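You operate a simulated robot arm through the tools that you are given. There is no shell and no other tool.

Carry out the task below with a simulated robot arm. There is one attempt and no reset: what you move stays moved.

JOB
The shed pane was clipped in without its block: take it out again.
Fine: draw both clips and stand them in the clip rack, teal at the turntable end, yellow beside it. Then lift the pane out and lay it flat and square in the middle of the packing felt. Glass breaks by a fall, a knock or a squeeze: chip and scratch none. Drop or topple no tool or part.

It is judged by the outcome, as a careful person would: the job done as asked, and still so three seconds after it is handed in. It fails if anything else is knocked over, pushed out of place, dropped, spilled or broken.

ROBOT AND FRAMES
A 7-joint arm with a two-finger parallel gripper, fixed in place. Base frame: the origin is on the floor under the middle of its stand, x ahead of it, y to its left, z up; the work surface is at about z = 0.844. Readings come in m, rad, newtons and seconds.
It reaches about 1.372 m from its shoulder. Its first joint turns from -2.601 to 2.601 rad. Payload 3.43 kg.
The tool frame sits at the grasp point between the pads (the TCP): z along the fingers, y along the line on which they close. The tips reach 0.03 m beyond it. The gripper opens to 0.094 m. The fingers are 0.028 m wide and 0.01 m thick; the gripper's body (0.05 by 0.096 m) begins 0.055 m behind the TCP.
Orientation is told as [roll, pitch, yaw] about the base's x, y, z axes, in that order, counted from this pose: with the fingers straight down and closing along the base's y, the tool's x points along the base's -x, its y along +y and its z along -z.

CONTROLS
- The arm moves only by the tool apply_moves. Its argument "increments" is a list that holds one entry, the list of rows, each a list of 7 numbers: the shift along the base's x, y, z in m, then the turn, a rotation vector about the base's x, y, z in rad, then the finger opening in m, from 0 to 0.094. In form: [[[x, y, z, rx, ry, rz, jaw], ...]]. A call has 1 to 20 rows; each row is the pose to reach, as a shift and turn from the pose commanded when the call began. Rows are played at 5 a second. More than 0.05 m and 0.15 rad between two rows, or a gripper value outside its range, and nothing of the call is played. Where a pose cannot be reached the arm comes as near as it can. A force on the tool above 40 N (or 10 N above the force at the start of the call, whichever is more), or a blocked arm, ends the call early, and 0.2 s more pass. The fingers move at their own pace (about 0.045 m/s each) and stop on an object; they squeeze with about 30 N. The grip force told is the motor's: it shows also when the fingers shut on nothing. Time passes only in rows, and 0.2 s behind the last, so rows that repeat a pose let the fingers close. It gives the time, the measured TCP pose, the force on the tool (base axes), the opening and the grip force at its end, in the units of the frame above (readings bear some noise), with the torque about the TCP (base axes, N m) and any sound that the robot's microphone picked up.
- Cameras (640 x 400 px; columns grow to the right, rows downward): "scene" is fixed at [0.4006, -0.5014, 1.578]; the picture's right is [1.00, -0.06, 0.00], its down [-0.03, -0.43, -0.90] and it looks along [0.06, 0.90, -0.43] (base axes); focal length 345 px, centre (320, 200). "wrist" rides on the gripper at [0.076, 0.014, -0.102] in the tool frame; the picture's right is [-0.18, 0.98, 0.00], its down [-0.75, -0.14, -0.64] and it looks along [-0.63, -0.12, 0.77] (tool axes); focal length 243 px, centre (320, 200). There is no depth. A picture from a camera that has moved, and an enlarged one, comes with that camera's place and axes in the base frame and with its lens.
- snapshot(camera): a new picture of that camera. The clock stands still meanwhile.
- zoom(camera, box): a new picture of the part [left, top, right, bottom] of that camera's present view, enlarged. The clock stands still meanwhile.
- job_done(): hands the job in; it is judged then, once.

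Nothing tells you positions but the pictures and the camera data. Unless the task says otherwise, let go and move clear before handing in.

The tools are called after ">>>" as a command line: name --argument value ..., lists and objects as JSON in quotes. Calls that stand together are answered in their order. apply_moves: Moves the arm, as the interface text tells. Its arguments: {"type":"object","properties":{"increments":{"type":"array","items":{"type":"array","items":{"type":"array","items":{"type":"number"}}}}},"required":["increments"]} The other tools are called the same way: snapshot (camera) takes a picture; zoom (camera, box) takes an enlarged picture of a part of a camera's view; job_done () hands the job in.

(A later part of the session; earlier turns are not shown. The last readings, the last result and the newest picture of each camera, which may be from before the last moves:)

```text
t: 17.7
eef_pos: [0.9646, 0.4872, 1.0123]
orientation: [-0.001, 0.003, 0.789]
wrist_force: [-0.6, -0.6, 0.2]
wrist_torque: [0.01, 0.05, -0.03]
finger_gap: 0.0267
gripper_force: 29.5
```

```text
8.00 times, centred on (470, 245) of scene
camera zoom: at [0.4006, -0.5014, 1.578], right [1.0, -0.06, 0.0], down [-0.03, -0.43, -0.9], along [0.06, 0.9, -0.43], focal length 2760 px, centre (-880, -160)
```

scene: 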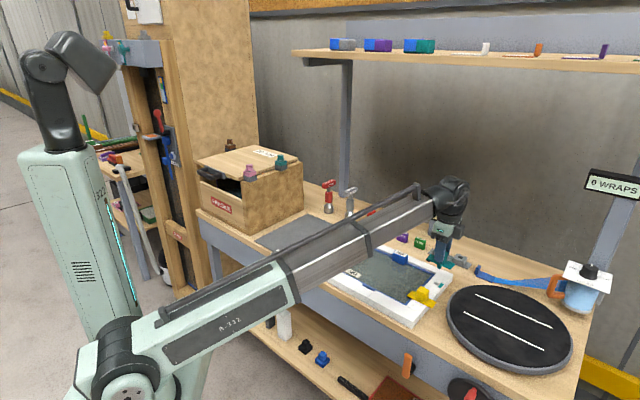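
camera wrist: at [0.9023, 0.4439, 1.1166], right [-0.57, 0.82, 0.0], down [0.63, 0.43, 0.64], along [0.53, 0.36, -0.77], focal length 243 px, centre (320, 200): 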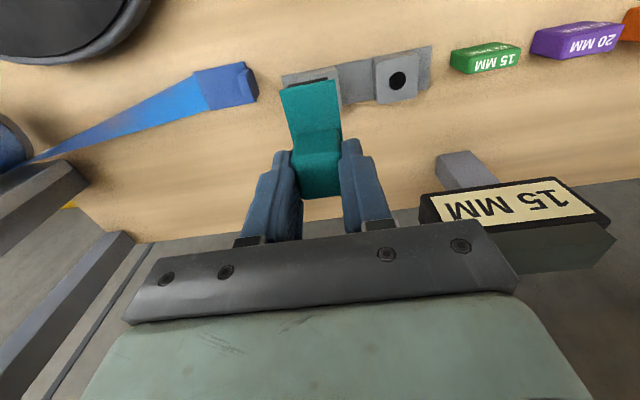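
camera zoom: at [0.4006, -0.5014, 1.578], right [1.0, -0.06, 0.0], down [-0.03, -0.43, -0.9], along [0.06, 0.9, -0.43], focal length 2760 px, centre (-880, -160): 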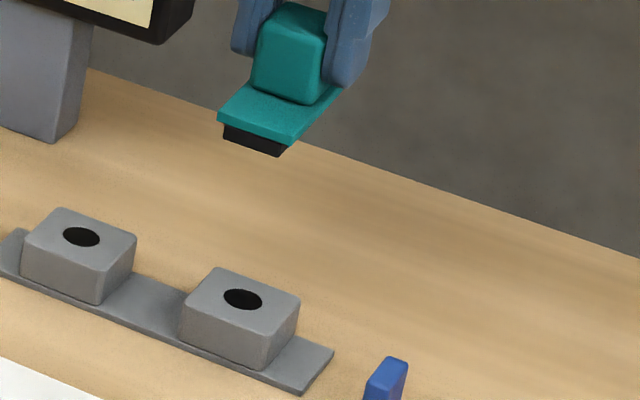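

The clip hangs above the turntable-end hole. I'll zoom both cameras to find the clip's exact position relative to the tool.

>>> zoom --camera "wrist" --box '[260, 70, 356, 130]'

>>> zoom --camera "wrist" --box '[270, 130, 366, 190]'

>>> zoom --camera "scene" --box '[445, 215, 493, 245]'

```text
6.67 times, centred on (308, 100) of wrist
camera zoom: at [0.9023, 0.4439, 1.1166], right [-0.57, 0.82, 0.0], down [0.63, 0.43, 0.64], along [0.53, 0.36, -0.77], focal length 1618 px, centre (400, 867)
```

zoom: 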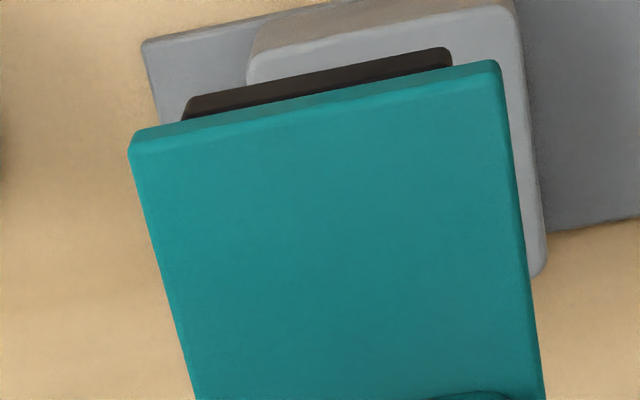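

```text
6.67 times, centred on (318, 160) of wrist
camera zoom: at [0.9023, 0.4439, 1.1166], right [-0.57, 0.82, 0.0], down [0.63, 0.43, 0.64], along [0.53, 0.36, -0.77], focal length 1618 px, centre (333, 467)
```

zoom: 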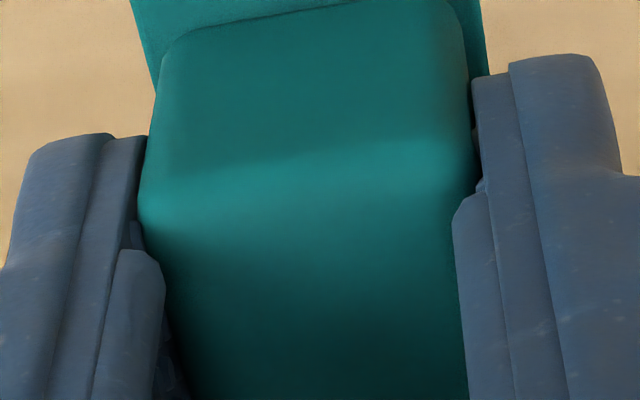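

```text
13.33 times, centred on (469, 230) of scene
camera zoom: at [0.4006, -0.5014, 1.578], right [1.0, -0.06, 0.0], down [-0.03, -0.43, -0.9], along [0.06, 0.9, -0.43], focal length 4600 px, centre (-1667, -200)
```

zoom: 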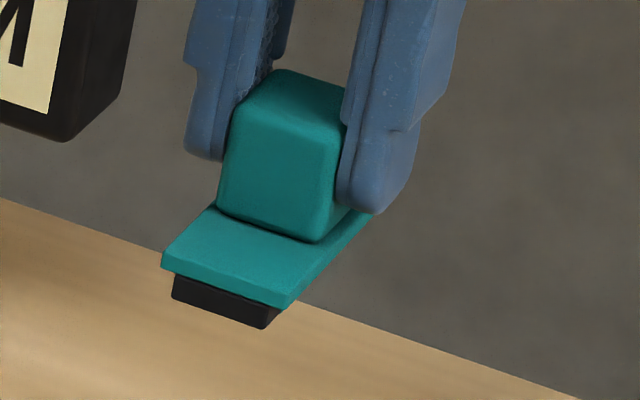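

The plate top is about 41 mm below the tool point and the peg is centred on the tool axis to within about 1 mm. I'll re-measure the neighbouring hole from this pose to confirm the rack position.

>>> zoom --camera "wrist" --box '[350, 50, 446, 110]'

>>> zoom --camera "scene" --box '[425, 235, 473, 265]'

```text
6.67 times, centred on (398, 80) of wrist
camera zoom: at [0.9023, 0.4439, 1.1166], right [-0.57, 0.82, 0.0], down [0.63, 0.43, 0.64], along [0.53, 0.36, -0.77], focal length 1618 px, centre (-200, 1000)
```

zoom: 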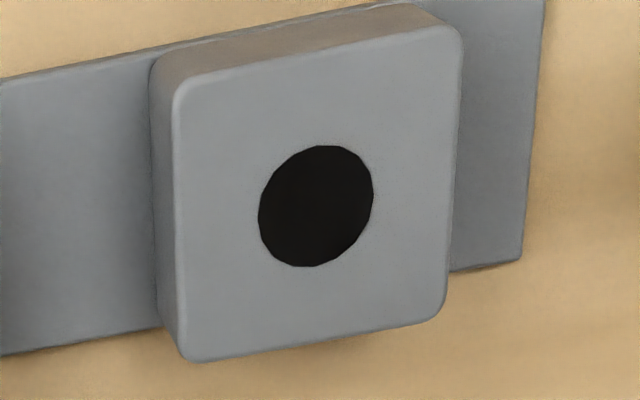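

```text
13.33 times, centred on (449, 250) of scene
camera zoom: at [0.4006, -0.5014, 1.578], right [1.0, -0.06, 0.0], down [-0.03, -0.43, -0.9], along [0.06, 0.9, -0.43], focal length 4600 px, centre (-1400, -467)
```

zoom: 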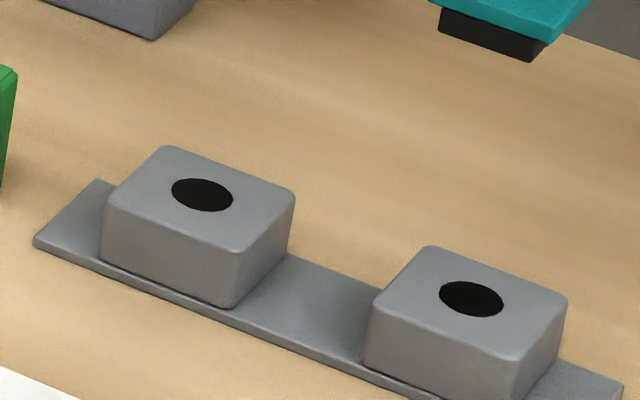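

The rack holes are confirmed at (0.964, 0.487) and (0.911, 0.540). I'm aligned over the first, so I'll lower until the peg is just above the hole and check.

>>> apply_moves --increments '[[[0, 0.0003, -0.02, 0, 0, 0, 0.0], [0, 0.0003, -0.04, 0, 0, 0, 0.0], [0, 0.0003, -0.06, 0, 0, 0, 0.0], [0, 0.0003, -0.072, 0, 0, 0, 0.0], [0, 0.0003, -0.078, 0, 0, 0, 0.0], [0, 0.0003, -0.078, 0, 0, 0, 0.0]]]'

>>> zoom --camera "scene" --box '[435, 235, 499, 275]'

>>> snapshot --camera "wrist"

```text
t: 19.1
eef_pos: [0.9661, 0.4877, 0.9353]
orientation: [0.001, 0.001, 0.785]
wrist_force: [0.4, 0.5, -0.5]
wrist_torque: [0.02, -0.01, 0.0]
finger_gap: 0.027
gripper_force: 30.3
```

```text
10.00 times, centred on (467, 255) of scene
camera zoom: at [0.4006, -0.5014, 1.578], right [1.0, -0.06, 0.0], down [-0.03, -0.43, -0.9], along [0.06, 0.9, -0.43], focal length 3450 px, centre (-1150, -350)
```

zoom: 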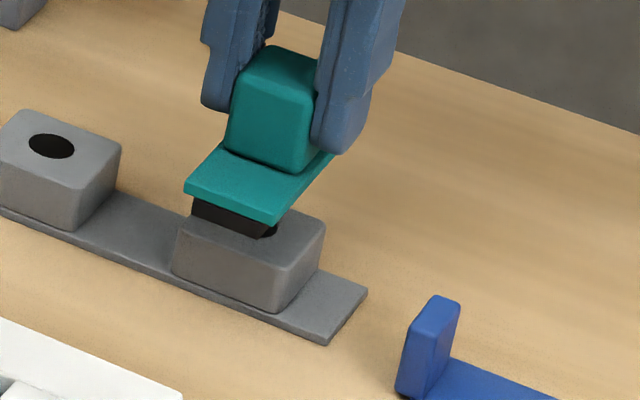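

```text
taken
camera wrist: at [0.9026, 0.4442, 1.0388], right [-0.57, 0.82, 0.0], down [0.63, 0.43, 0.64], along [0.53, 0.36, -0.77], focal length 243 px, centre (320, 200)
```

wrist: 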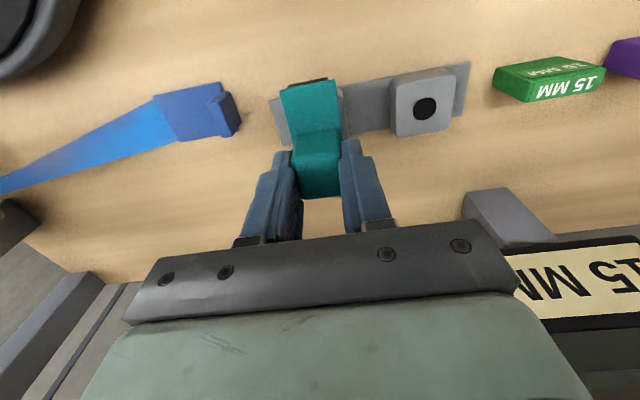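

The clip sits right above the hole with clearance. I'll lower in small steps and watch the force.

>>> apply_moves --increments '[[[-0.0003, 0.0, -0.003, 0, 0, 0, 0.0], [-0.0003, 0.0, -0.006, 0, 0, 0, 0.0], [-0.0003, 0.0, -0.008, 0, 0, 0, 0.0], [-0.0003, 0.0, -0.01, 0, 0, 0, 0.0]]]'

>>> zoom --camera "scene" --box '[435, 235, 499, 275]'

```text
t: 20.1
eef_pos: [0.9648, 0.4875, 0.9257]
orientation: [-0.001, 0.002, 0.786]
wrist_force: [0.3, -0.1, -0.6]
wrist_torque: [-0.02, 0.01, 0.0]
finger_gap: 0.0269
gripper_force: 30.1
```

```text
10.00 times, centred on (467, 255) of scene
camera zoom: at [0.4006, -0.5014, 1.578], right [1.0, -0.06, 0.0], down [-0.03, -0.43, -0.9], along [0.06, 0.9, -0.43], focal length 3450 px, centre (-1150, -350)
```

zoom: 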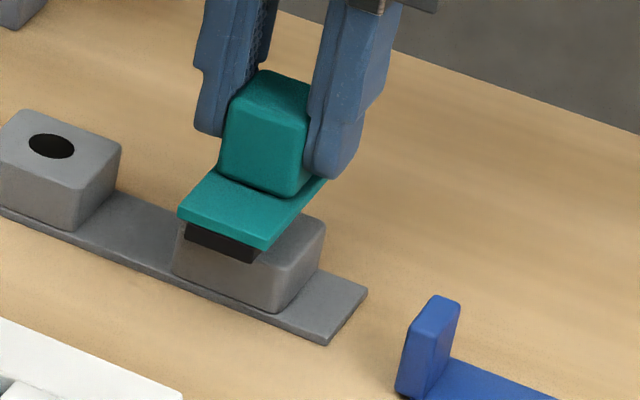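

No contact force yet. I'll continue down gently.

>>> apply_moves --increments '[[[0.0, 0.0, -0.002, 0, 0, 0, 0.0], [0.0, 0.0, -0.004, 0, 0, 0, 0.0], [0.0, 0.0, -0.006, 0, 0, 0, 0.0], [0.0, 0.0, -0.008, 0, 0, 0, 0.0]]]'

>>> zoom --camera "scene" --box '[435, 235, 499, 275]'

```text
t: 21.1
eef_pos: [0.9664, 0.4878, 0.9165]
orientation: [-0.001, 0.002, 0.785]
wrist_force: [0.0, 0.0, 0.3]
wrist_torque: [0.02, 0.02, 0.0]
finger_gap: 0.0267
gripper_force: 29.7
```

```text
10.00 times, centred on (467, 255) of scene
camera zoom: at [0.4006, -0.5014, 1.578], right [1.0, -0.06, 0.0], down [-0.03, -0.43, -0.9], along [0.06, 0.9, -0.43], focal length 3450 px, centre (-1150, -350)
```

zoom: 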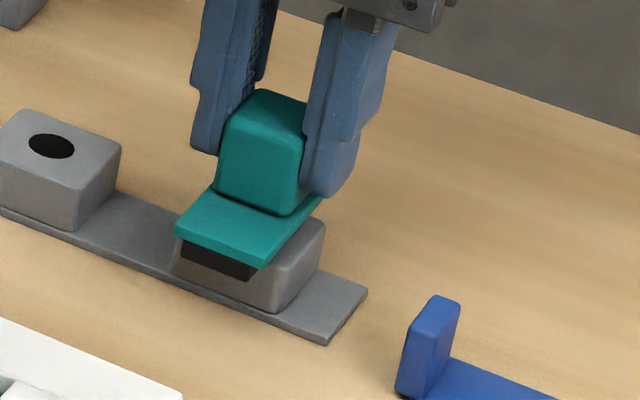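

Still no resistance, so the peg must be entering the hole. I'll keep lowering until the plate seats.

>>> apply_moves --increments '[[[0.0, 0.0, -0.002, 0, 0, 0, 0.0], [0.0, 0.0, -0.004, 0, 0, 0, 0.0], [0.0, 0.0, -0.005, 0, 0, 0, 0.0]]]'

>>> zoom --camera "scene" --box '[435, 235, 499, 275]'

```text
t: 21.9
eef_pos: [0.9657, 0.4881, 0.9118]
orientation: [0.0, 0.002, 0.786]
wrist_force: [0.0, 0.5, -0.3]
wrist_torque: [-0.01, 0.0, -0.02]
finger_gap: 0.0269
gripper_force: 30.0
```

```text
10.00 times, centred on (467, 255) of scene
camera zoom: at [0.4006, -0.5014, 1.578], right [1.0, -0.06, 0.0], down [-0.03, -0.43, -0.9], along [0.06, 0.9, -0.43], focal length 3450 px, centre (-1150, -350)
```

zoom: 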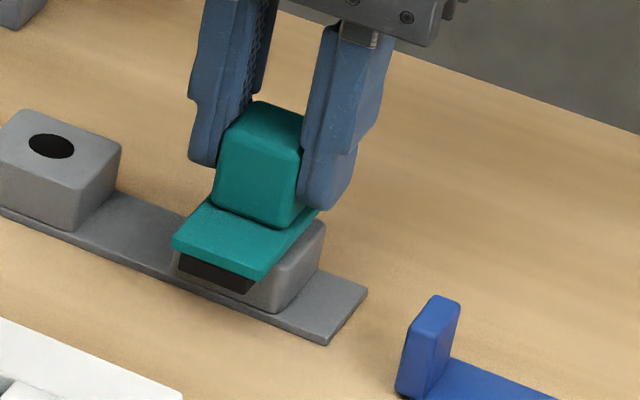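

>>> apply_moves --increments '[[[0.0, 0.0, -0.001, 0, 0, 0, 0.0], [0.0, 0.0, -0.002, 0, 0, 0, 0.0], [0.0, 0.0, -0.003, 0, 0, 0, 0.0]]]'

>>> zoom --camera "scene" --box '[443, 240, 491, 270]'

```text
t: 22.7
eef_pos: [0.9645, 0.4875, 0.9111]
orientation: [0.0, -0.002, 0.788]
wrist_force: [0.5, 0.5, 11.0]
wrist_torque: [0.05, -0.09, 0.02]
finger_gap: 0.0268
gripper_force: 29.9
```

```text
13.33 times, centred on (467, 255) of scene
camera zoom: at [0.4006, -0.5014, 1.578], right [1.0, -0.06, 0.0], down [-0.03, -0.43, -0.9], along [0.06, 0.9, -0.43], focal length 4600 px, centre (-1640, -533)
```

zoom: 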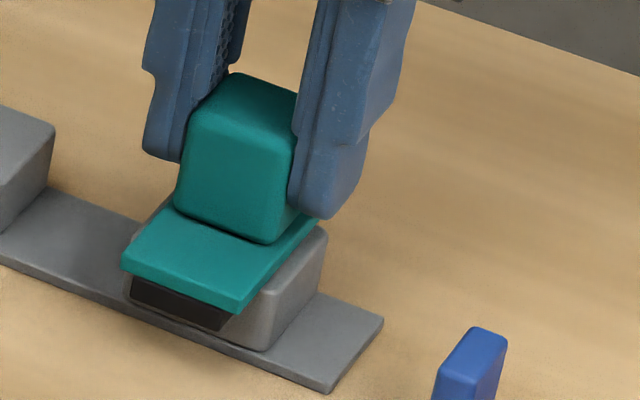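

The plate has seated on the rack block, with 11 N up at z=0.911 just as predicted. I'll relieve the pressure, open the fingers moderately and rise.

>>> apply_moves --increments '[[[0.0, 0.0, 0.002, 0, 0, 0, 0.0], [0.0, 0.0, 0.002, 0, 0, 0, 0.03], [0.0, 0.0, 0.002, 0, 0, 0, 0.045], [0.0, 0.0, 0.002, 0, 0, 0, 0.05], [0.0, 0.0, 0.002, 0, 0, 0, 0.05]]]'

>>> zoom --camera "scene" --box '[443, 240, 491, 270]'

>>> snapshot --camera "wrist"

```text
t: 23.9
eef_pos: [0.965, 0.4875, 0.911]
orientation: [0.0, 0.001, 0.786]
wrist_force: [0.1, 0.4, -0.7]
wrist_torque: [0.04, 0.02, 0.03]
finger_gap: 0.05
gripper_force: 0.1
```

```text
13.33 times, centred on (467, 255) of scene
camera zoom: at [0.4006, -0.5014, 1.578], right [1.0, -0.06, 0.0], down [-0.03, -0.43, -0.9], along [0.06, 0.9, -0.43], focal length 4600 px, centre (-1640, -533)
```

zoom: 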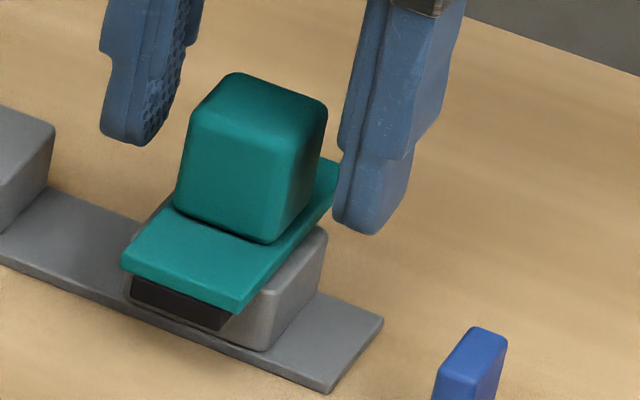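

```text
taken
camera wrist: at [0.9018, 0.444, 1.0147], right [-0.57, 0.82, 0.0], down [0.63, 0.43, 0.64], along [0.53, 0.36, -0.77], focal length 243 px, centre (320, 200)
```

wrist: 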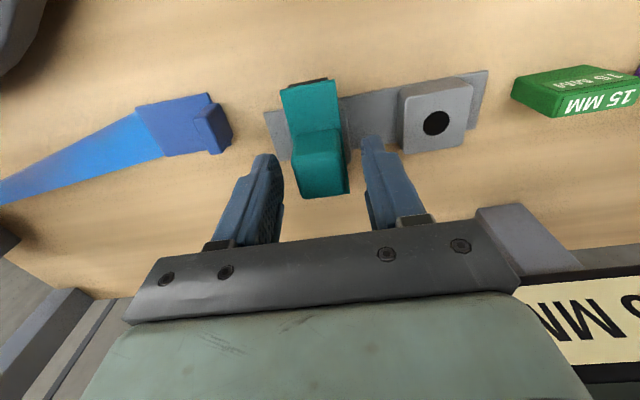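

The teal clip stands in the turntable-end hole and is released. I'll rise, turn back and hover over the yellow clip.

>>> apply_moves --increments '[[[0.0, 0.0, 0.025, 0, 0, 0, 0.05], [0.0, 0.0, 0.06, 0, 0, 0, 0.05], [0.0, 0.0, 0.1, 0, 0, 0, 0.05], [0.0, 0.0, 0.13, 0, 0, 0, 0.05], [-0.0164, -0.0163, 0.13, 0, 0, -0.12, 0.06], [-0.0328, -0.0326, 0.13, 0, 0, -0.24, 0.06], [-0.0492, -0.0489, 0.13, 0, 0, -0.36, 0.06], [-0.0656, -0.0652, 0.13, 0, 0, -0.48, 0.06], [-0.082, -0.0815, 0.13, 0, 0, -0.6, 0.06], [-0.0984, -0.0978, 0.13, 0, 0, -0.72, 0.06], [-0.1148, -0.1141, 0.13, 0, 0, -0.84, 0.06], [-0.1312, -0.1304, 0.13, 0, 0, -0.96, 0.06], [-0.1476, -0.1467, 0.13, 0, 0, -1.08, 0.06], [-0.164, -0.163, 0.13, 0, 0, -1.2, 0.06], [-0.1804, -0.1793, 0.13, 0, 0, -1.32, 0.06], [-0.1968, -0.1956, 0.13, 0, 0, -1.45, 0.06], [-0.2127, -0.2113, 0.13, 0, 0, -1.5715, 0.06], [-0.2127, -0.2113, 0.13, 0, 0, -1.5715, 0.06]]]'

>>> snapshot --camera "wrist"

>>> snapshot --camera "scene"

```text
t: 27.7
eef_pos: [0.752, 0.2753, 1.0416]
orientation: [0.0, 0.001, -0.787]
wrist_force: [-0.1, 0.2, 0.7]
wrist_torque: [0.0, 0.01, 0.01]
finger_gap: 0.0599
gripper_force: 0.1
```

```text
taken
camera wrist: at [0.7087, 0.3405, 1.1451], right [0.83, 0.56, 0.0], down [0.43, -0.63, 0.64], along [0.36, -0.53, -0.77], focal length 243 px, centre (320, 200)
```

wrist: 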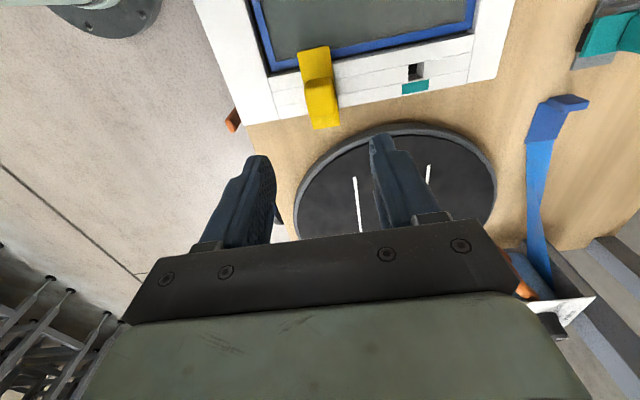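

```text
taken
```

scene: 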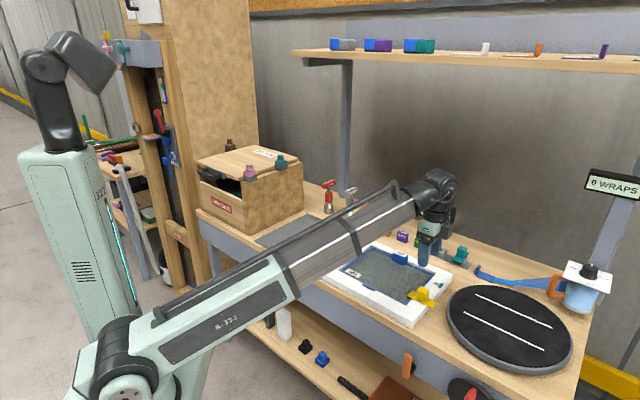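

>>> zoom --camera "wrist" --box '[272, 40, 368, 100]'

>>> zoom --camera "wrist" --box '[272, 80, 368, 140]'

>>> zoom --camera "scene" --box '[395, 230, 491, 290]'

```text
6.67 times, centred on (320, 70) of wrist
camera zoom: at [0.7087, 0.3405, 1.1451], right [0.83, 0.56, 0.0], down [0.43, -0.63, 0.64], along [0.36, -0.53, -0.77], focal length 1618 px, centre (320, 1067)
```

zoom: 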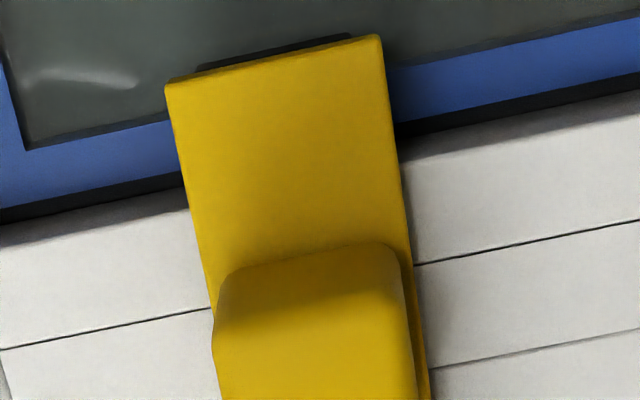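

```text
6.67 times, centred on (320, 110) of wrist
camera zoom: at [0.7087, 0.3405, 1.1451], right [0.83, 0.56, 0.0], down [0.43, -0.63, 0.64], along [0.36, -0.53, -0.77], focal length 1618 px, centre (320, 800)
```

zoom: 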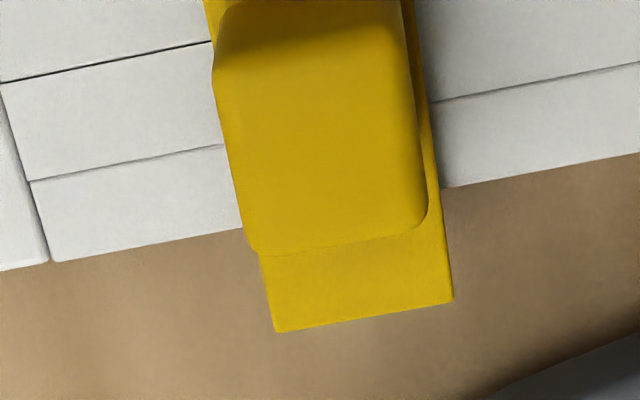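

```text
6.67 times, centred on (443, 260) of scene
camera zoom: at [0.4006, -0.5014, 1.578], right [1.0, -0.06, 0.0], down [-0.03, -0.43, -0.9], along [0.06, 0.9, -0.43], focal length 2300 px, centre (-500, -200)
```

zoom: 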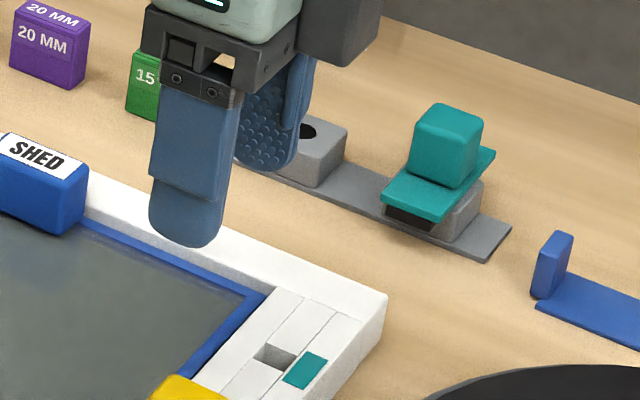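

The teal clip sits square in the rack. The yellow knob is at about (0.7525, 0.277), so I'll correct slightly and descend over it.

>>> apply_moves --increments '[[[0.001, 0.0013, -0.03, 0, 0, 0, 0.06], [0.001, 0.0013, -0.06, 0, 0, 0, 0.06], [0.001, 0.0013, -0.085, 0, 0, 0, 0.06], [0.001, 0.0013, -0.105, 0, 0, 0, 0.06], [0.001, 0.0013, -0.12, 0, 0, 0, 0.06], [0.001, 0.0013, -0.1345, 0, 0, 0, 0.06], [0.001, 0.0013, -0.1345, 0, 0, 0, 0.06]]]'

>>> snapshot --camera "wrist"

>>> zoom --camera "scene" --box '[380, 250, 476, 310]'

```text
t: 29.3
eef_pos: [0.7527, 0.2775, 0.9066]
orientation: [-0.001, 0.002, -0.786]
wrist_force: [-0.3, 0.6, 0.6]
wrist_torque: [0.01, 0.01, -0.01]
finger_gap: 0.06
gripper_force: 0.0
```

```text
taken
camera wrist: at [0.7108, 0.3417, 1.0101], right [0.83, 0.56, 0.0], down [0.43, -0.63, 0.64], along [0.36, -0.53, -0.77], focal length 243 px, centre (320, 200)
```

wrist: 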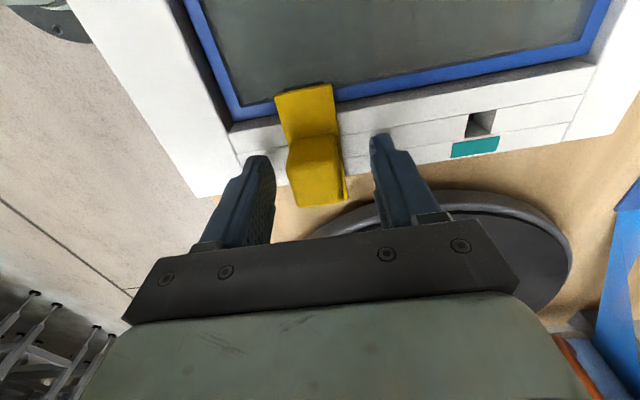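

```text
6.67 times, centred on (428, 280) of scene
camera zoom: at [0.4006, -0.5014, 1.578], right [1.0, -0.06, 0.0], down [-0.03, -0.43, -0.9], along [0.06, 0.9, -0.43], focal length 2300 px, centre (-400, -333)
```

zoom: 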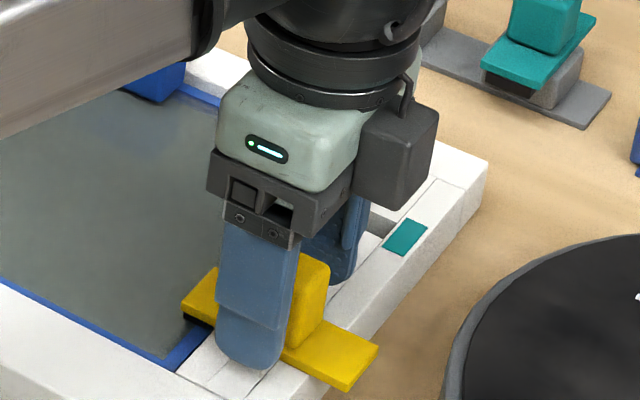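

The fingers straddle the yellow knob. I'll shift about 1 mm toward −w to centre it and close.

>>> apply_moves --increments '[[[-0.0007, -0.0007, 0, 0, 0, 0, 0.045], [-0.0007, -0.0007, 0, 0, 0, 0, 0.034], [-0.0007, -0.0007, 0, 0, 0, 0, 0.0], [-0.0007, -0.0007, 0, 0, 0, 0, 0.0], [-0.0007, -0.0007, 0, 0, 0, 0, 0.0], [-0.0007, -0.0007, 0, 0, 0, 0, 0.0]]]'

>>> zoom --camera "wrist" --box '[230, 70, 410, 220]'

```text
t: 30.7
eef_pos: [0.7525, 0.2751, 0.9069]
orientation: [-0.001, 0.002, -0.785]
wrist_force: [-9.8, -8.2, -2.8]
wrist_torque: [-0.02, 0.0, -0.01]
finger_gap: 0.0313
gripper_force: 29.9
```

```text
2.67 times, centred on (320, 145) of wrist
camera zoom: at [0.7096, 0.3404, 1.0103], right [0.83, 0.56, 0.0], down [0.43, -0.63, 0.64], along [0.36, -0.53, -0.77], focal length 647 px, centre (320, 347)
```

zoom: 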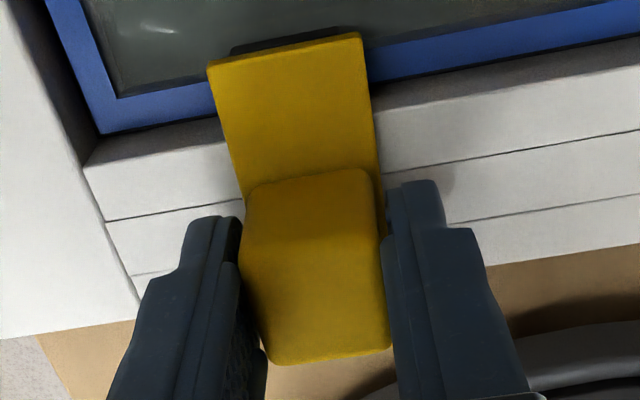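

The grip reads 31.3 mm with some sideways force, much like the teal clip at first. I'll look closely at where the fingertips sit relative to the plate before lifting.

>>> zoom --camera "scene" --box '[402, 280, 450, 310]'

>>> zoom --camera "wrist" --box '[270, 110, 350, 160]'

```text
13.33 times, centred on (426, 295) of scene
camera zoom: at [0.4006, -0.5014, 1.578], right [1.0, -0.06, 0.0], down [-0.03, -0.43, -0.9], along [0.06, 0.9, -0.43], focal length 4600 px, centre (-1093, -1067)
```

zoom: 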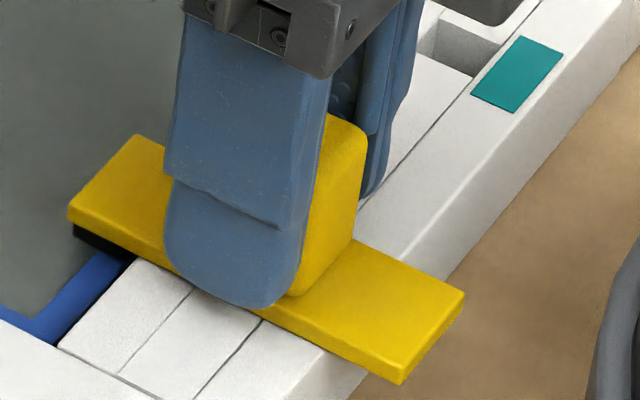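

```text
8.00 times, centred on (310, 135) of wrist
camera zoom: at [0.7096, 0.3404, 1.0103], right [0.83, 0.56, 0.0], down [0.43, -0.63, 0.64], along [0.36, -0.53, -0.77], focal length 1941 px, centre (400, 720)
```

zoom: 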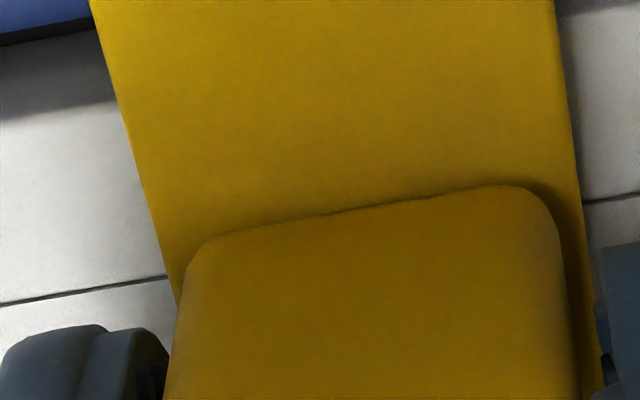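

Only the −w finger is bearing on the knob, so the tool is about 2.3 mm too far toward +w. I'll ease it over to centre the grip before drawing the clip.

>>> apply_moves --increments '[[[-0.0005, -0.0005, 0, 0, 0, 0, 0.0], [-0.001, -0.001, 0, 0, 0, 0, 0.0], [-0.0015, -0.0015, 0, 0, 0, 0, 0.0], [-0.0015, -0.0015, 0, 0, 0, 0, 0.0]]]'

>>> zoom --camera "wrist" --box '[230, 70, 410, 220]'

```text
t: 31.7
eef_pos: [0.7517, 0.276, 0.9069]
orientation: [0.002, 0.0, -0.785]
wrist_force: [3.2, 0.1, -1.6]
wrist_torque: [0.04, -0.16, 0.02]
finger_gap: 0.0312
gripper_force: 30.0
```

```text
2.67 times, centred on (320, 145) of wrist
camera zoom: at [0.7092, 0.3401, 1.0104], right [0.83, 0.56, 0.0], down [0.43, -0.63, 0.64], along [0.36, -0.53, -0.77], focal length 647 px, centre (320, 347)
```

zoom: 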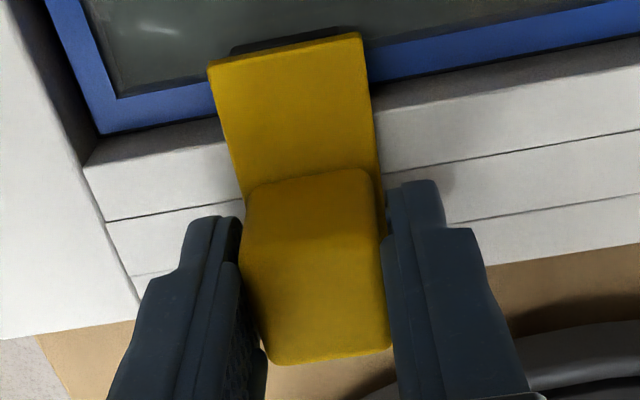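

The knob is flared near its base, and I've gripped it on the flare, which is why it reads 31 mm and pushes the fingers up. I'll open, rise 6 mm to the straight part and re-grip.

>>> apply_moves --increments '[[[0.0002, 0.0002, 0, 0, 0, 0, 0.034], [0.0002, 0.0002, 0, 0, 0, 0, 0.042], [0.0002, 0.0002, 0.004, 0, 0, 0, 0.042], [0.0002, 0.0002, 0.006, 0, 0, 0, 0.042], [0.0002, 0.0002, 0.006, 0, 0, 0, 0.03], [0.0002, 0.0002, 0.006, 0, 0, 0, 0.0], [0.0002, 0.0002, 0.006, 0, 0, 0, 0.0], [0.0002, 0.0002, 0.006, 0, 0, 0, 0.0]]]'

>>> zoom --camera "wrist" --box '[230, 70, 410, 220]'

>>> zoom --camera "scene" --box '[402, 280, 450, 310]'

```text
t: 33.5
eef_pos: [0.7511, 0.2756, 0.9122]
orientation: [0.001, 0.001, -0.785]
wrist_force: [5.1, 5.6, 3.2]
wrist_torque: [0.09, -0.06, -0.01]
finger_gap: 0.0268
gripper_force: 30.1
```

```text
2.67 times, centred on (320, 145) of wrist
camera zoom: at [0.7088, 0.3404, 1.0164], right [0.83, 0.56, 0.0], down [0.43, -0.63, 0.64], along [0.36, -0.53, -0.77], focal length 647 px, centre (320, 347)
```

zoom: 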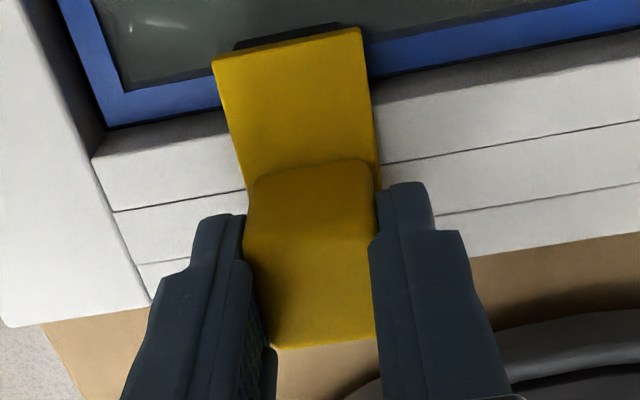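

```text
13.33 times, centred on (426, 295) of scene
camera zoom: at [0.4006, -0.5014, 1.578], right [1.0, -0.06, 0.0], down [-0.03, -0.43, -0.9], along [0.06, 0.9, -0.43], focal length 4600 px, centre (-1093, -1067)
```

zoom: 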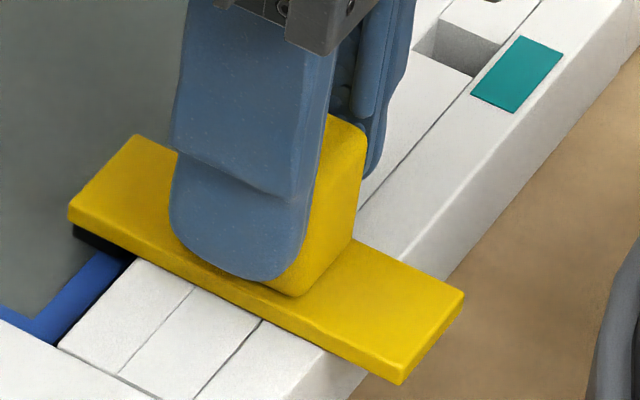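

The grip is now 26.8 mm on the straight part. I'll remove the sideways preload and draw the clip straight up slowly.

>>> apply_moves --increments '[[[0.0007, 0.0007, 0.0, 0, 0, 0, 0.0], [0.0007, 0.0007, 0.003, 0, 0, 0, 0.0], [0.0007, 0.0007, 0.006, 0, 0, 0, 0.0], [0.0007, 0.0007, 0.01, 0, 0, 0, 0.0], [0.0007, 0.0007, 0.015, 0, 0, 0, 0.0], [0.0007, 0.0007, 0.02, 0, 0, 0, 0.0]]]'

>>> zoom --camera "scene" --box '[395, 270, 459, 310]'

```text
t: 34.9
eef_pos: [0.7513, 0.2749, 0.9328]
orientation: [-0.001, 0.003, -0.785]
wrist_force: [-0.1, 0.6, -0.5]
wrist_torque: [0.0, 0.0, 0.0]
finger_gap: 0.0268
gripper_force: 29.4
```

```text
10.00 times, centred on (427, 290) of scene
camera zoom: at [0.4006, -0.5014, 1.578], right [1.0, -0.06, 0.0], down [-0.03, -0.43, -0.9], along [0.06, 0.9, -0.43], focal length 3450 px, centre (-750, -700)
```

zoom: 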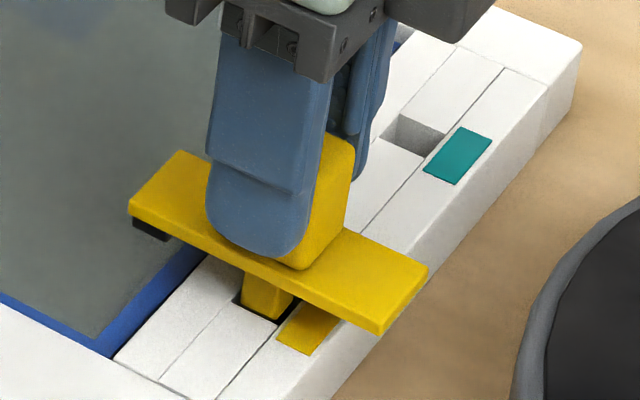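

The yellow clip is clean out. I'll raise it, turn it 90° and carry it over the second rack hole.

>>> apply_moves --increments '[[[0.0, 0.0, 0.03, 0, 0, 0, 0.0], [0.0, 0.0, 0.06, 0, 0, 0, 0.0], [0.0, 0.0, 0.09, 0, 0, 0, 0.0], [0.0123, 0.0203, 0.09, 0, 0, 0.12, 0.0], [0.0246, 0.0406, 0.09, 0, 0, 0.24, 0.0], [0.0369, 0.0609, 0.09, 0, 0, 0.36, 0.0], [0.0492, 0.0812, 0.09, 0, 0, 0.48, 0.0], [0.0615, 0.1015, 0.09, 0, 0, 0.6, 0.0], [0.0738, 0.1218, 0.09, 0, 0, 0.72, 0.0], [0.0861, 0.1421, 0.09, 0, 0, 0.84, 0.0], [0.0984, 0.1624, 0.09, 0, 0, 0.96, 0.0], [0.1107, 0.1827, 0.09, 0, 0, 1.08, 0.0], [0.123, 0.203, 0.09, 0, 0, 1.2, 0.0], [0.1353, 0.2233, 0.09, 0, 0, 1.32, 0.0], [0.1476, 0.2436, 0.09, 0, 0, 1.45, 0.0], [0.1598, 0.264, 0.09, 0, 0, 1.5715, 0.0], [0.1598, 0.264, 0.09, 0, 0, 1.5715, 0.0]]]'

>>> snapshot --camera "wrist"

>>> snapshot --camera "scene"

>>> zoom --camera "scene" --box '[415, 215, 479, 255]'

```text
t: 38.5
eef_pos: [0.9134, 0.5398, 1.0223]
orientation: [-0.001, 0.003, 0.787]
wrist_force: [0.2, -0.1, 0.3]
wrist_torque: [-0.02, 0.01, -0.01]
finger_gap: 0.0267
gripper_force: 30.1
```

```text
taken
camera wrist: at [0.8494, 0.4968, 1.1264], right [-0.57, 0.82, 0.0], down [0.63, 0.43, 0.64], along [0.53, 0.36, -0.77], focal length 243 px, centre (320, 200)
```

wrist: 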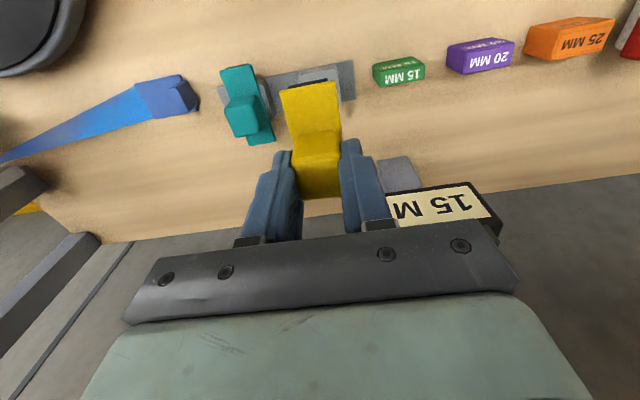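

```text
taken
```

scene: 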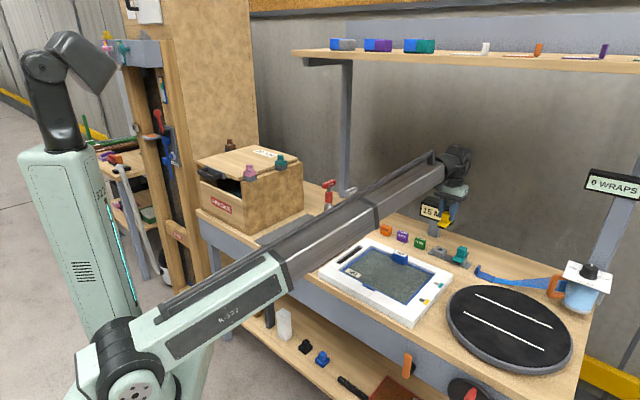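

```text
10.00 times, centred on (447, 235) of scene
camera zoom: at [0.4006, -0.5014, 1.578], right [1.0, -0.06, 0.0], down [-0.03, -0.43, -0.9], along [0.06, 0.9, -0.43], focal length 3450 px, centre (-950, -150)
```

zoom: 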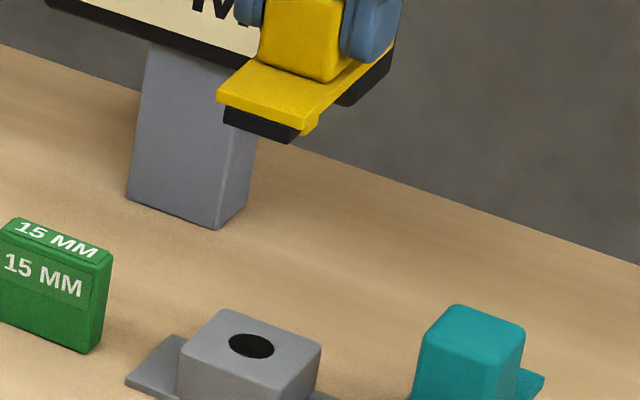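

The yellow clip is above the second hole. I'll check its seat in the grip against what worked for teal.

>>> zoom --camera "wrist" --box '[260, 70, 356, 130]'

>>> zoom --camera "scene" --box '[400, 185, 480, 235]'

```text
6.67 times, centred on (308, 100) of wrist
camera zoom: at [0.8494, 0.4968, 1.1264], right [-0.57, 0.82, 0.0], down [0.63, 0.43, 0.64], along [0.53, 0.36, -0.77], focal length 1618 px, centre (400, 867)
```

zoom: 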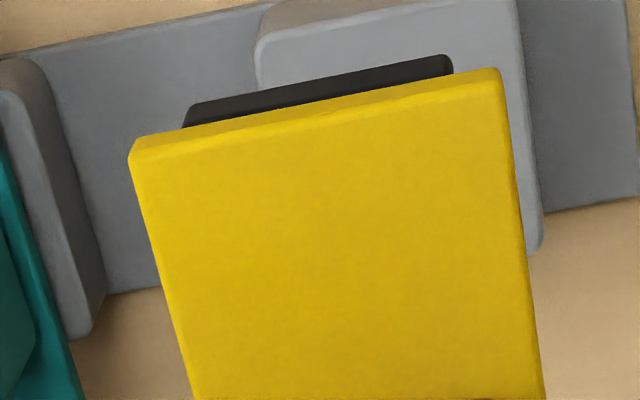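

```text
8.00 times, centred on (440, 210) of scene
camera zoom: at [0.4006, -0.5014, 1.578], right [1.0, -0.06, 0.0], down [-0.03, -0.43, -0.9], along [0.06, 0.9, -0.43], focal length 2760 px, centre (-640, 120)
```

zoom: 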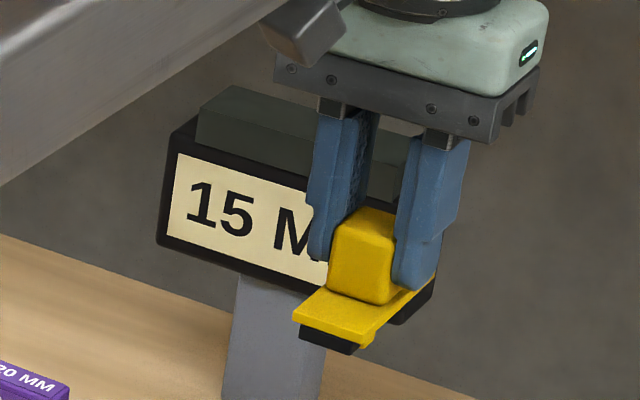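

It matches the teal clip's grip to within half a millimetre. I'll lower toward the hole, watching the sign clearance and the force.

>>> apply_moves --increments '[[[-0.0003, -0.0003, -0.02, 0, 0, 0, 0.0], [-0.0003, -0.0003, -0.04, 0, 0, 0, 0.0], [-0.0003, -0.0003, -0.06, 0, 0, 0, 0.0], [-0.0003, -0.0003, -0.075, 0, 0, 0, 0.0], [-0.0003, -0.0003, -0.083, 0, 0, 0, 0.0], [-0.0003, -0.0003, -0.083, 0, 0, 0, 0.0]]]'

>>> zoom --camera "scene" --box '[415, 225, 479, 265]'

>>> snapshot --camera "wrist"

```text
t: 39.9
eef_pos: [0.911, 0.5406, 0.9385]
orientation: [0.001, 0.002, 0.786]
wrist_force: [-0.3, 0.4, 0.0]
wrist_torque: [-0.01, 0.01, -0.01]
finger_gap: 0.0265
gripper_force: 29.6
```

```text
10.00 times, centred on (447, 245) of scene
camera zoom: at [0.4006, -0.5014, 1.578], right [1.0, -0.06, 0.0], down [-0.03, -0.43, -0.9], along [0.06, 0.9, -0.43], focal length 3450 px, centre (-950, -250)
```

zoom: 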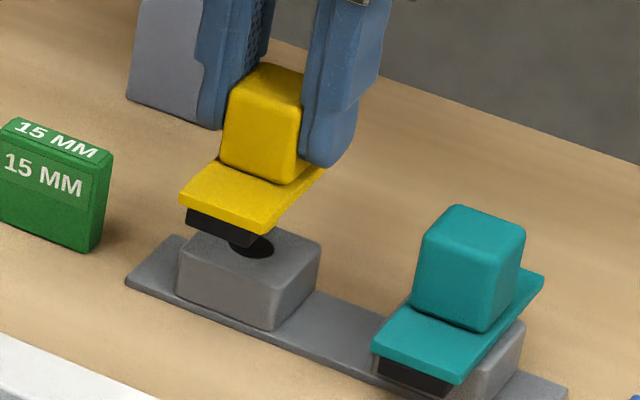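

```text
taken
camera wrist: at [0.8479, 0.4967, 1.043], right [-0.57, 0.82, 0.0], down [0.63, 0.43, 0.64], along [0.53, 0.36, -0.77], focal length 243 px, centre (320, 200)
```

wrist: 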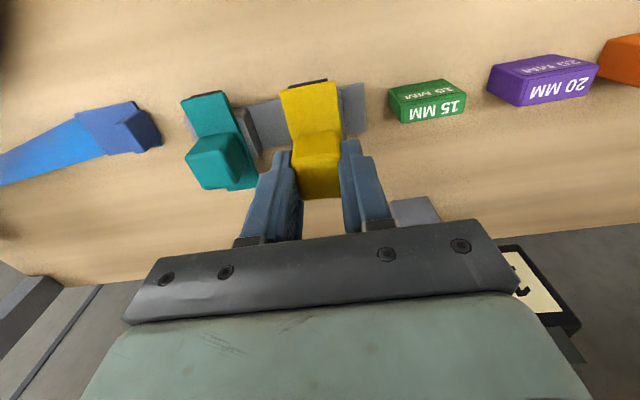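

>>> apply_moves --increments '[[[0.0, 0.0, -0.003, 0, 0, 0, 0.0], [0.0, 0.0, -0.006, 0, 0, 0, 0.0], [0.0, 0.0, -0.009, 0, 0, 0, 0.0], [0.0, 0.0, -0.012, 0, 0, 0, 0.0], [0.0, 0.0, -0.014, 0, 0, 0, 0.0]]]'

>>> zoom --camera "scene" --box '[415, 225, 479, 265]'

```text
t: 41.1
eef_pos: [0.9103, 0.5406, 0.9257]
orientation: [-0.001, 0.001, 0.787]
wrist_force: [-0.5, 0.2, 0.5]
wrist_torque: [0.01, 0.01, 0.03]
finger_gap: 0.027
gripper_force: 30.0
```

```text
10.00 times, centred on (447, 245) of scene
camera zoom: at [0.4006, -0.5014, 1.578], right [1.0, -0.06, 0.0], down [-0.03, -0.43, -0.9], along [0.06, 0.9, -0.43], focal length 3450 px, centre (-950, -250)
```

zoom: 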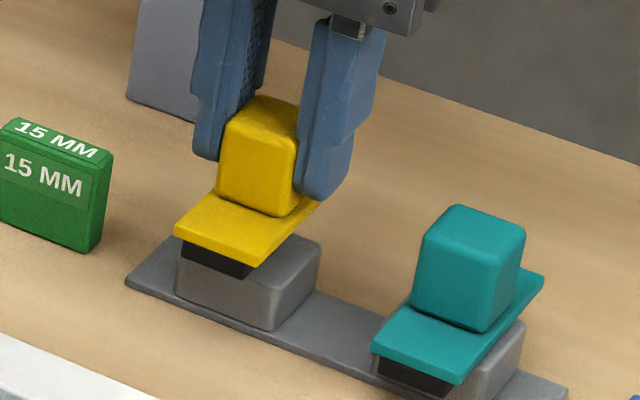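

>>> apply_moves --increments '[[[0.0, 0.0, -0.003, 0, 0, 0, 0.0], [0.0, 0.0, -0.006, 0, 0, 0, 0.0], [0.0, 0.0, -0.009, 0, 0, 0, 0.0], [0.0, 0.0, -0.011, 0, 0, 0, 0.0]]]'

>>> zoom --camera "scene" --box '[415, 225, 479, 265]'

```text
t: 42.1
eef_pos: [0.9105, 0.5406, 0.9145]
orientation: [0.001, 0.002, 0.785]
wrist_force: [0.2, -0.3, 0.9]
wrist_torque: [0.03, -0.01, -0.04]
finger_gap: 0.0265
gripper_force: 30.5
```

```text
10.00 times, centred on (447, 245) of scene
camera zoom: at [0.4006, -0.5014, 1.578], right [1.0, -0.06, 0.0], down [-0.03, -0.43, -0.9], along [0.06, 0.9, -0.43], focal length 3450 px, centre (-950, -250)
```

zoom: 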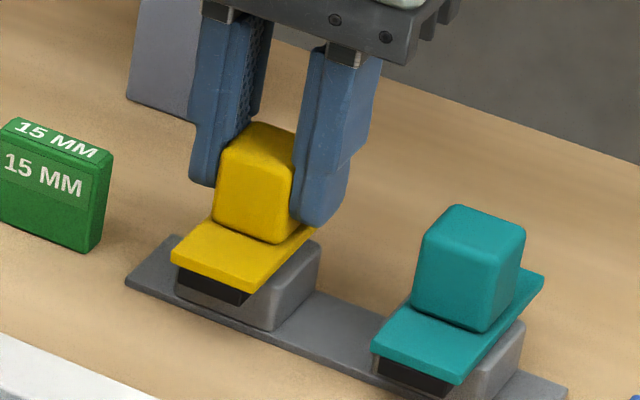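

>>> apply_moves --increments '[[[0.0, 0.0, -0.001, 0, 0, 0, 0.0], [0.0, 0.0, -0.002, 0, 0, 0, 0.0], [0.0, 0.0, -0.003, 0, 0, 0, 0.0], [0.0, 0.0, -0.004, 0, 0, 0, 0.0]]]'

>>> zoom --camera "scene" --box '[415, 225, 479, 265]'

```text
t: 43.1
eef_pos: [0.9119, 0.54, 0.9105]
orientation: [0.001, 0.0, 0.786]
wrist_force: [-0.3, 0.6, 0.0]
wrist_torque: [0.0, -0.03, -0.03]
finger_gap: 0.0267
gripper_force: 30.2
```

```text
10.00 times, centred on (447, 245) of scene
camera zoom: at [0.4006, -0.5014, 1.578], right [1.0, -0.06, 0.0], down [-0.03, -0.43, -0.9], along [0.06, 0.9, -0.43], focal length 3450 px, centre (-950, -250)
```

zoom: 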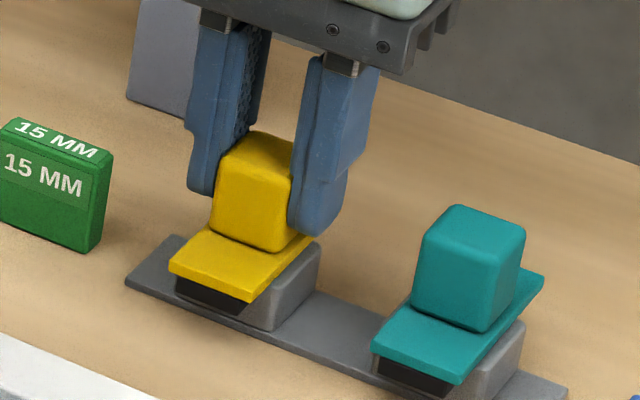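

>>> apply_moves --increments '[[[0.0, 0.0, -0.001, 0, 0, 0, 0.0], [0.0, 0.0, -0.002, 0, 0, 0, 0.0], [0.0, 0.0, -0.003, 0, 0, 0, 0.0]]]'

>>> zoom --camera "scene" --box '[415, 225, 479, 265]'

```text
t: 43.9
eef_pos: [0.9124, 0.5387, 0.9089]
orientation: [0.002, 0.0, 0.785]
wrist_force: [-0.2, -0.7, 21.2]
wrist_torque: [-0.06, -0.02, 0.02]
finger_gap: 0.0267
gripper_force: 29.9
```

```text
10.00 times, centred on (447, 245) of scene
camera zoom: at [0.4006, -0.5014, 1.578], right [1.0, -0.06, 0.0], down [-0.03, -0.43, -0.9], along [0.06, 0.9, -0.43], focal length 3450 px, centre (-950, -250)
```

zoom: 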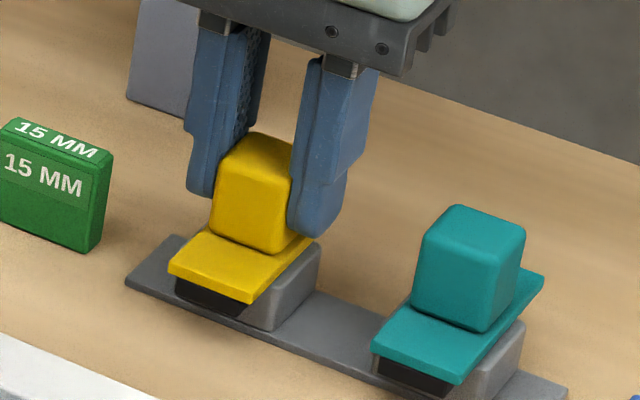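

The yellow clip is fully seated with 21 N up. I'll relieve the pressure, open, and rise clear.

>>> apply_moves --increments '[[[0.0, 0.0, 0.0025, 0, 0, 0, 0.0], [0.0, 0.0, 0.0025, 0, 0, 0, 0.03], [0.0, 0.0, 0.0025, 0, 0, 0, 0.045], [0.0, 0.0, 0.0025, 0, 0, 0, 0.05], [0.0, 0.0, 0.0025, 0, 0, 0, 0.05]]]'

>>> zoom --camera "scene" --box '[415, 225, 479, 265]'

>>> snapshot --camera "wrist"

```text
t: 45.1
eef_pos: [0.9123, 0.5392, 0.9094]
orientation: [-0.001, 0.001, 0.784]
wrist_force: [0.0, -0.2, 0.5]
wrist_torque: [-0.02, 0.0, -0.01]
finger_gap: 0.0498
gripper_force: 0.0
```

```text
10.00 times, centred on (447, 245) of scene
camera zoom: at [0.4006, -0.5014, 1.578], right [1.0, -0.06, 0.0], down [-0.03, -0.43, -0.9], along [0.06, 0.9, -0.43], focal length 3450 px, centre (-950, -250)
```

zoom: 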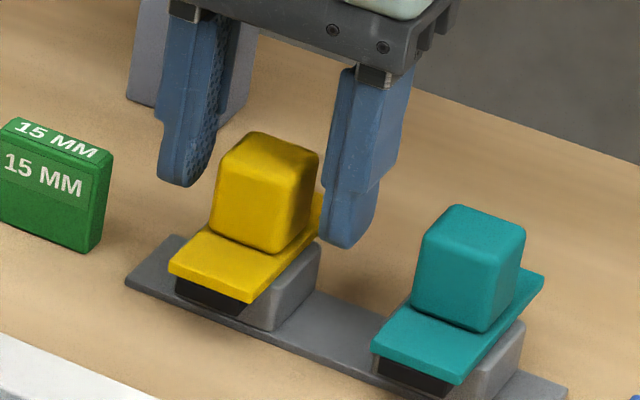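

```text
taken
camera wrist: at [0.8485, 0.4966, 1.0137], right [-0.57, 0.82, 0.0], down [0.63, 0.43, 0.64], along [0.53, 0.36, -0.77], focal length 243 px, centre (320, 200)
```

wrist: 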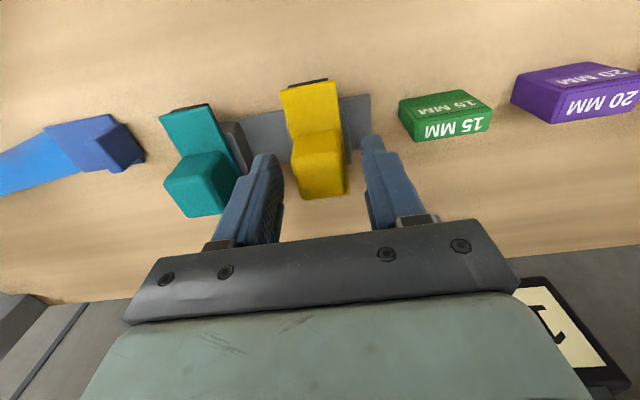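

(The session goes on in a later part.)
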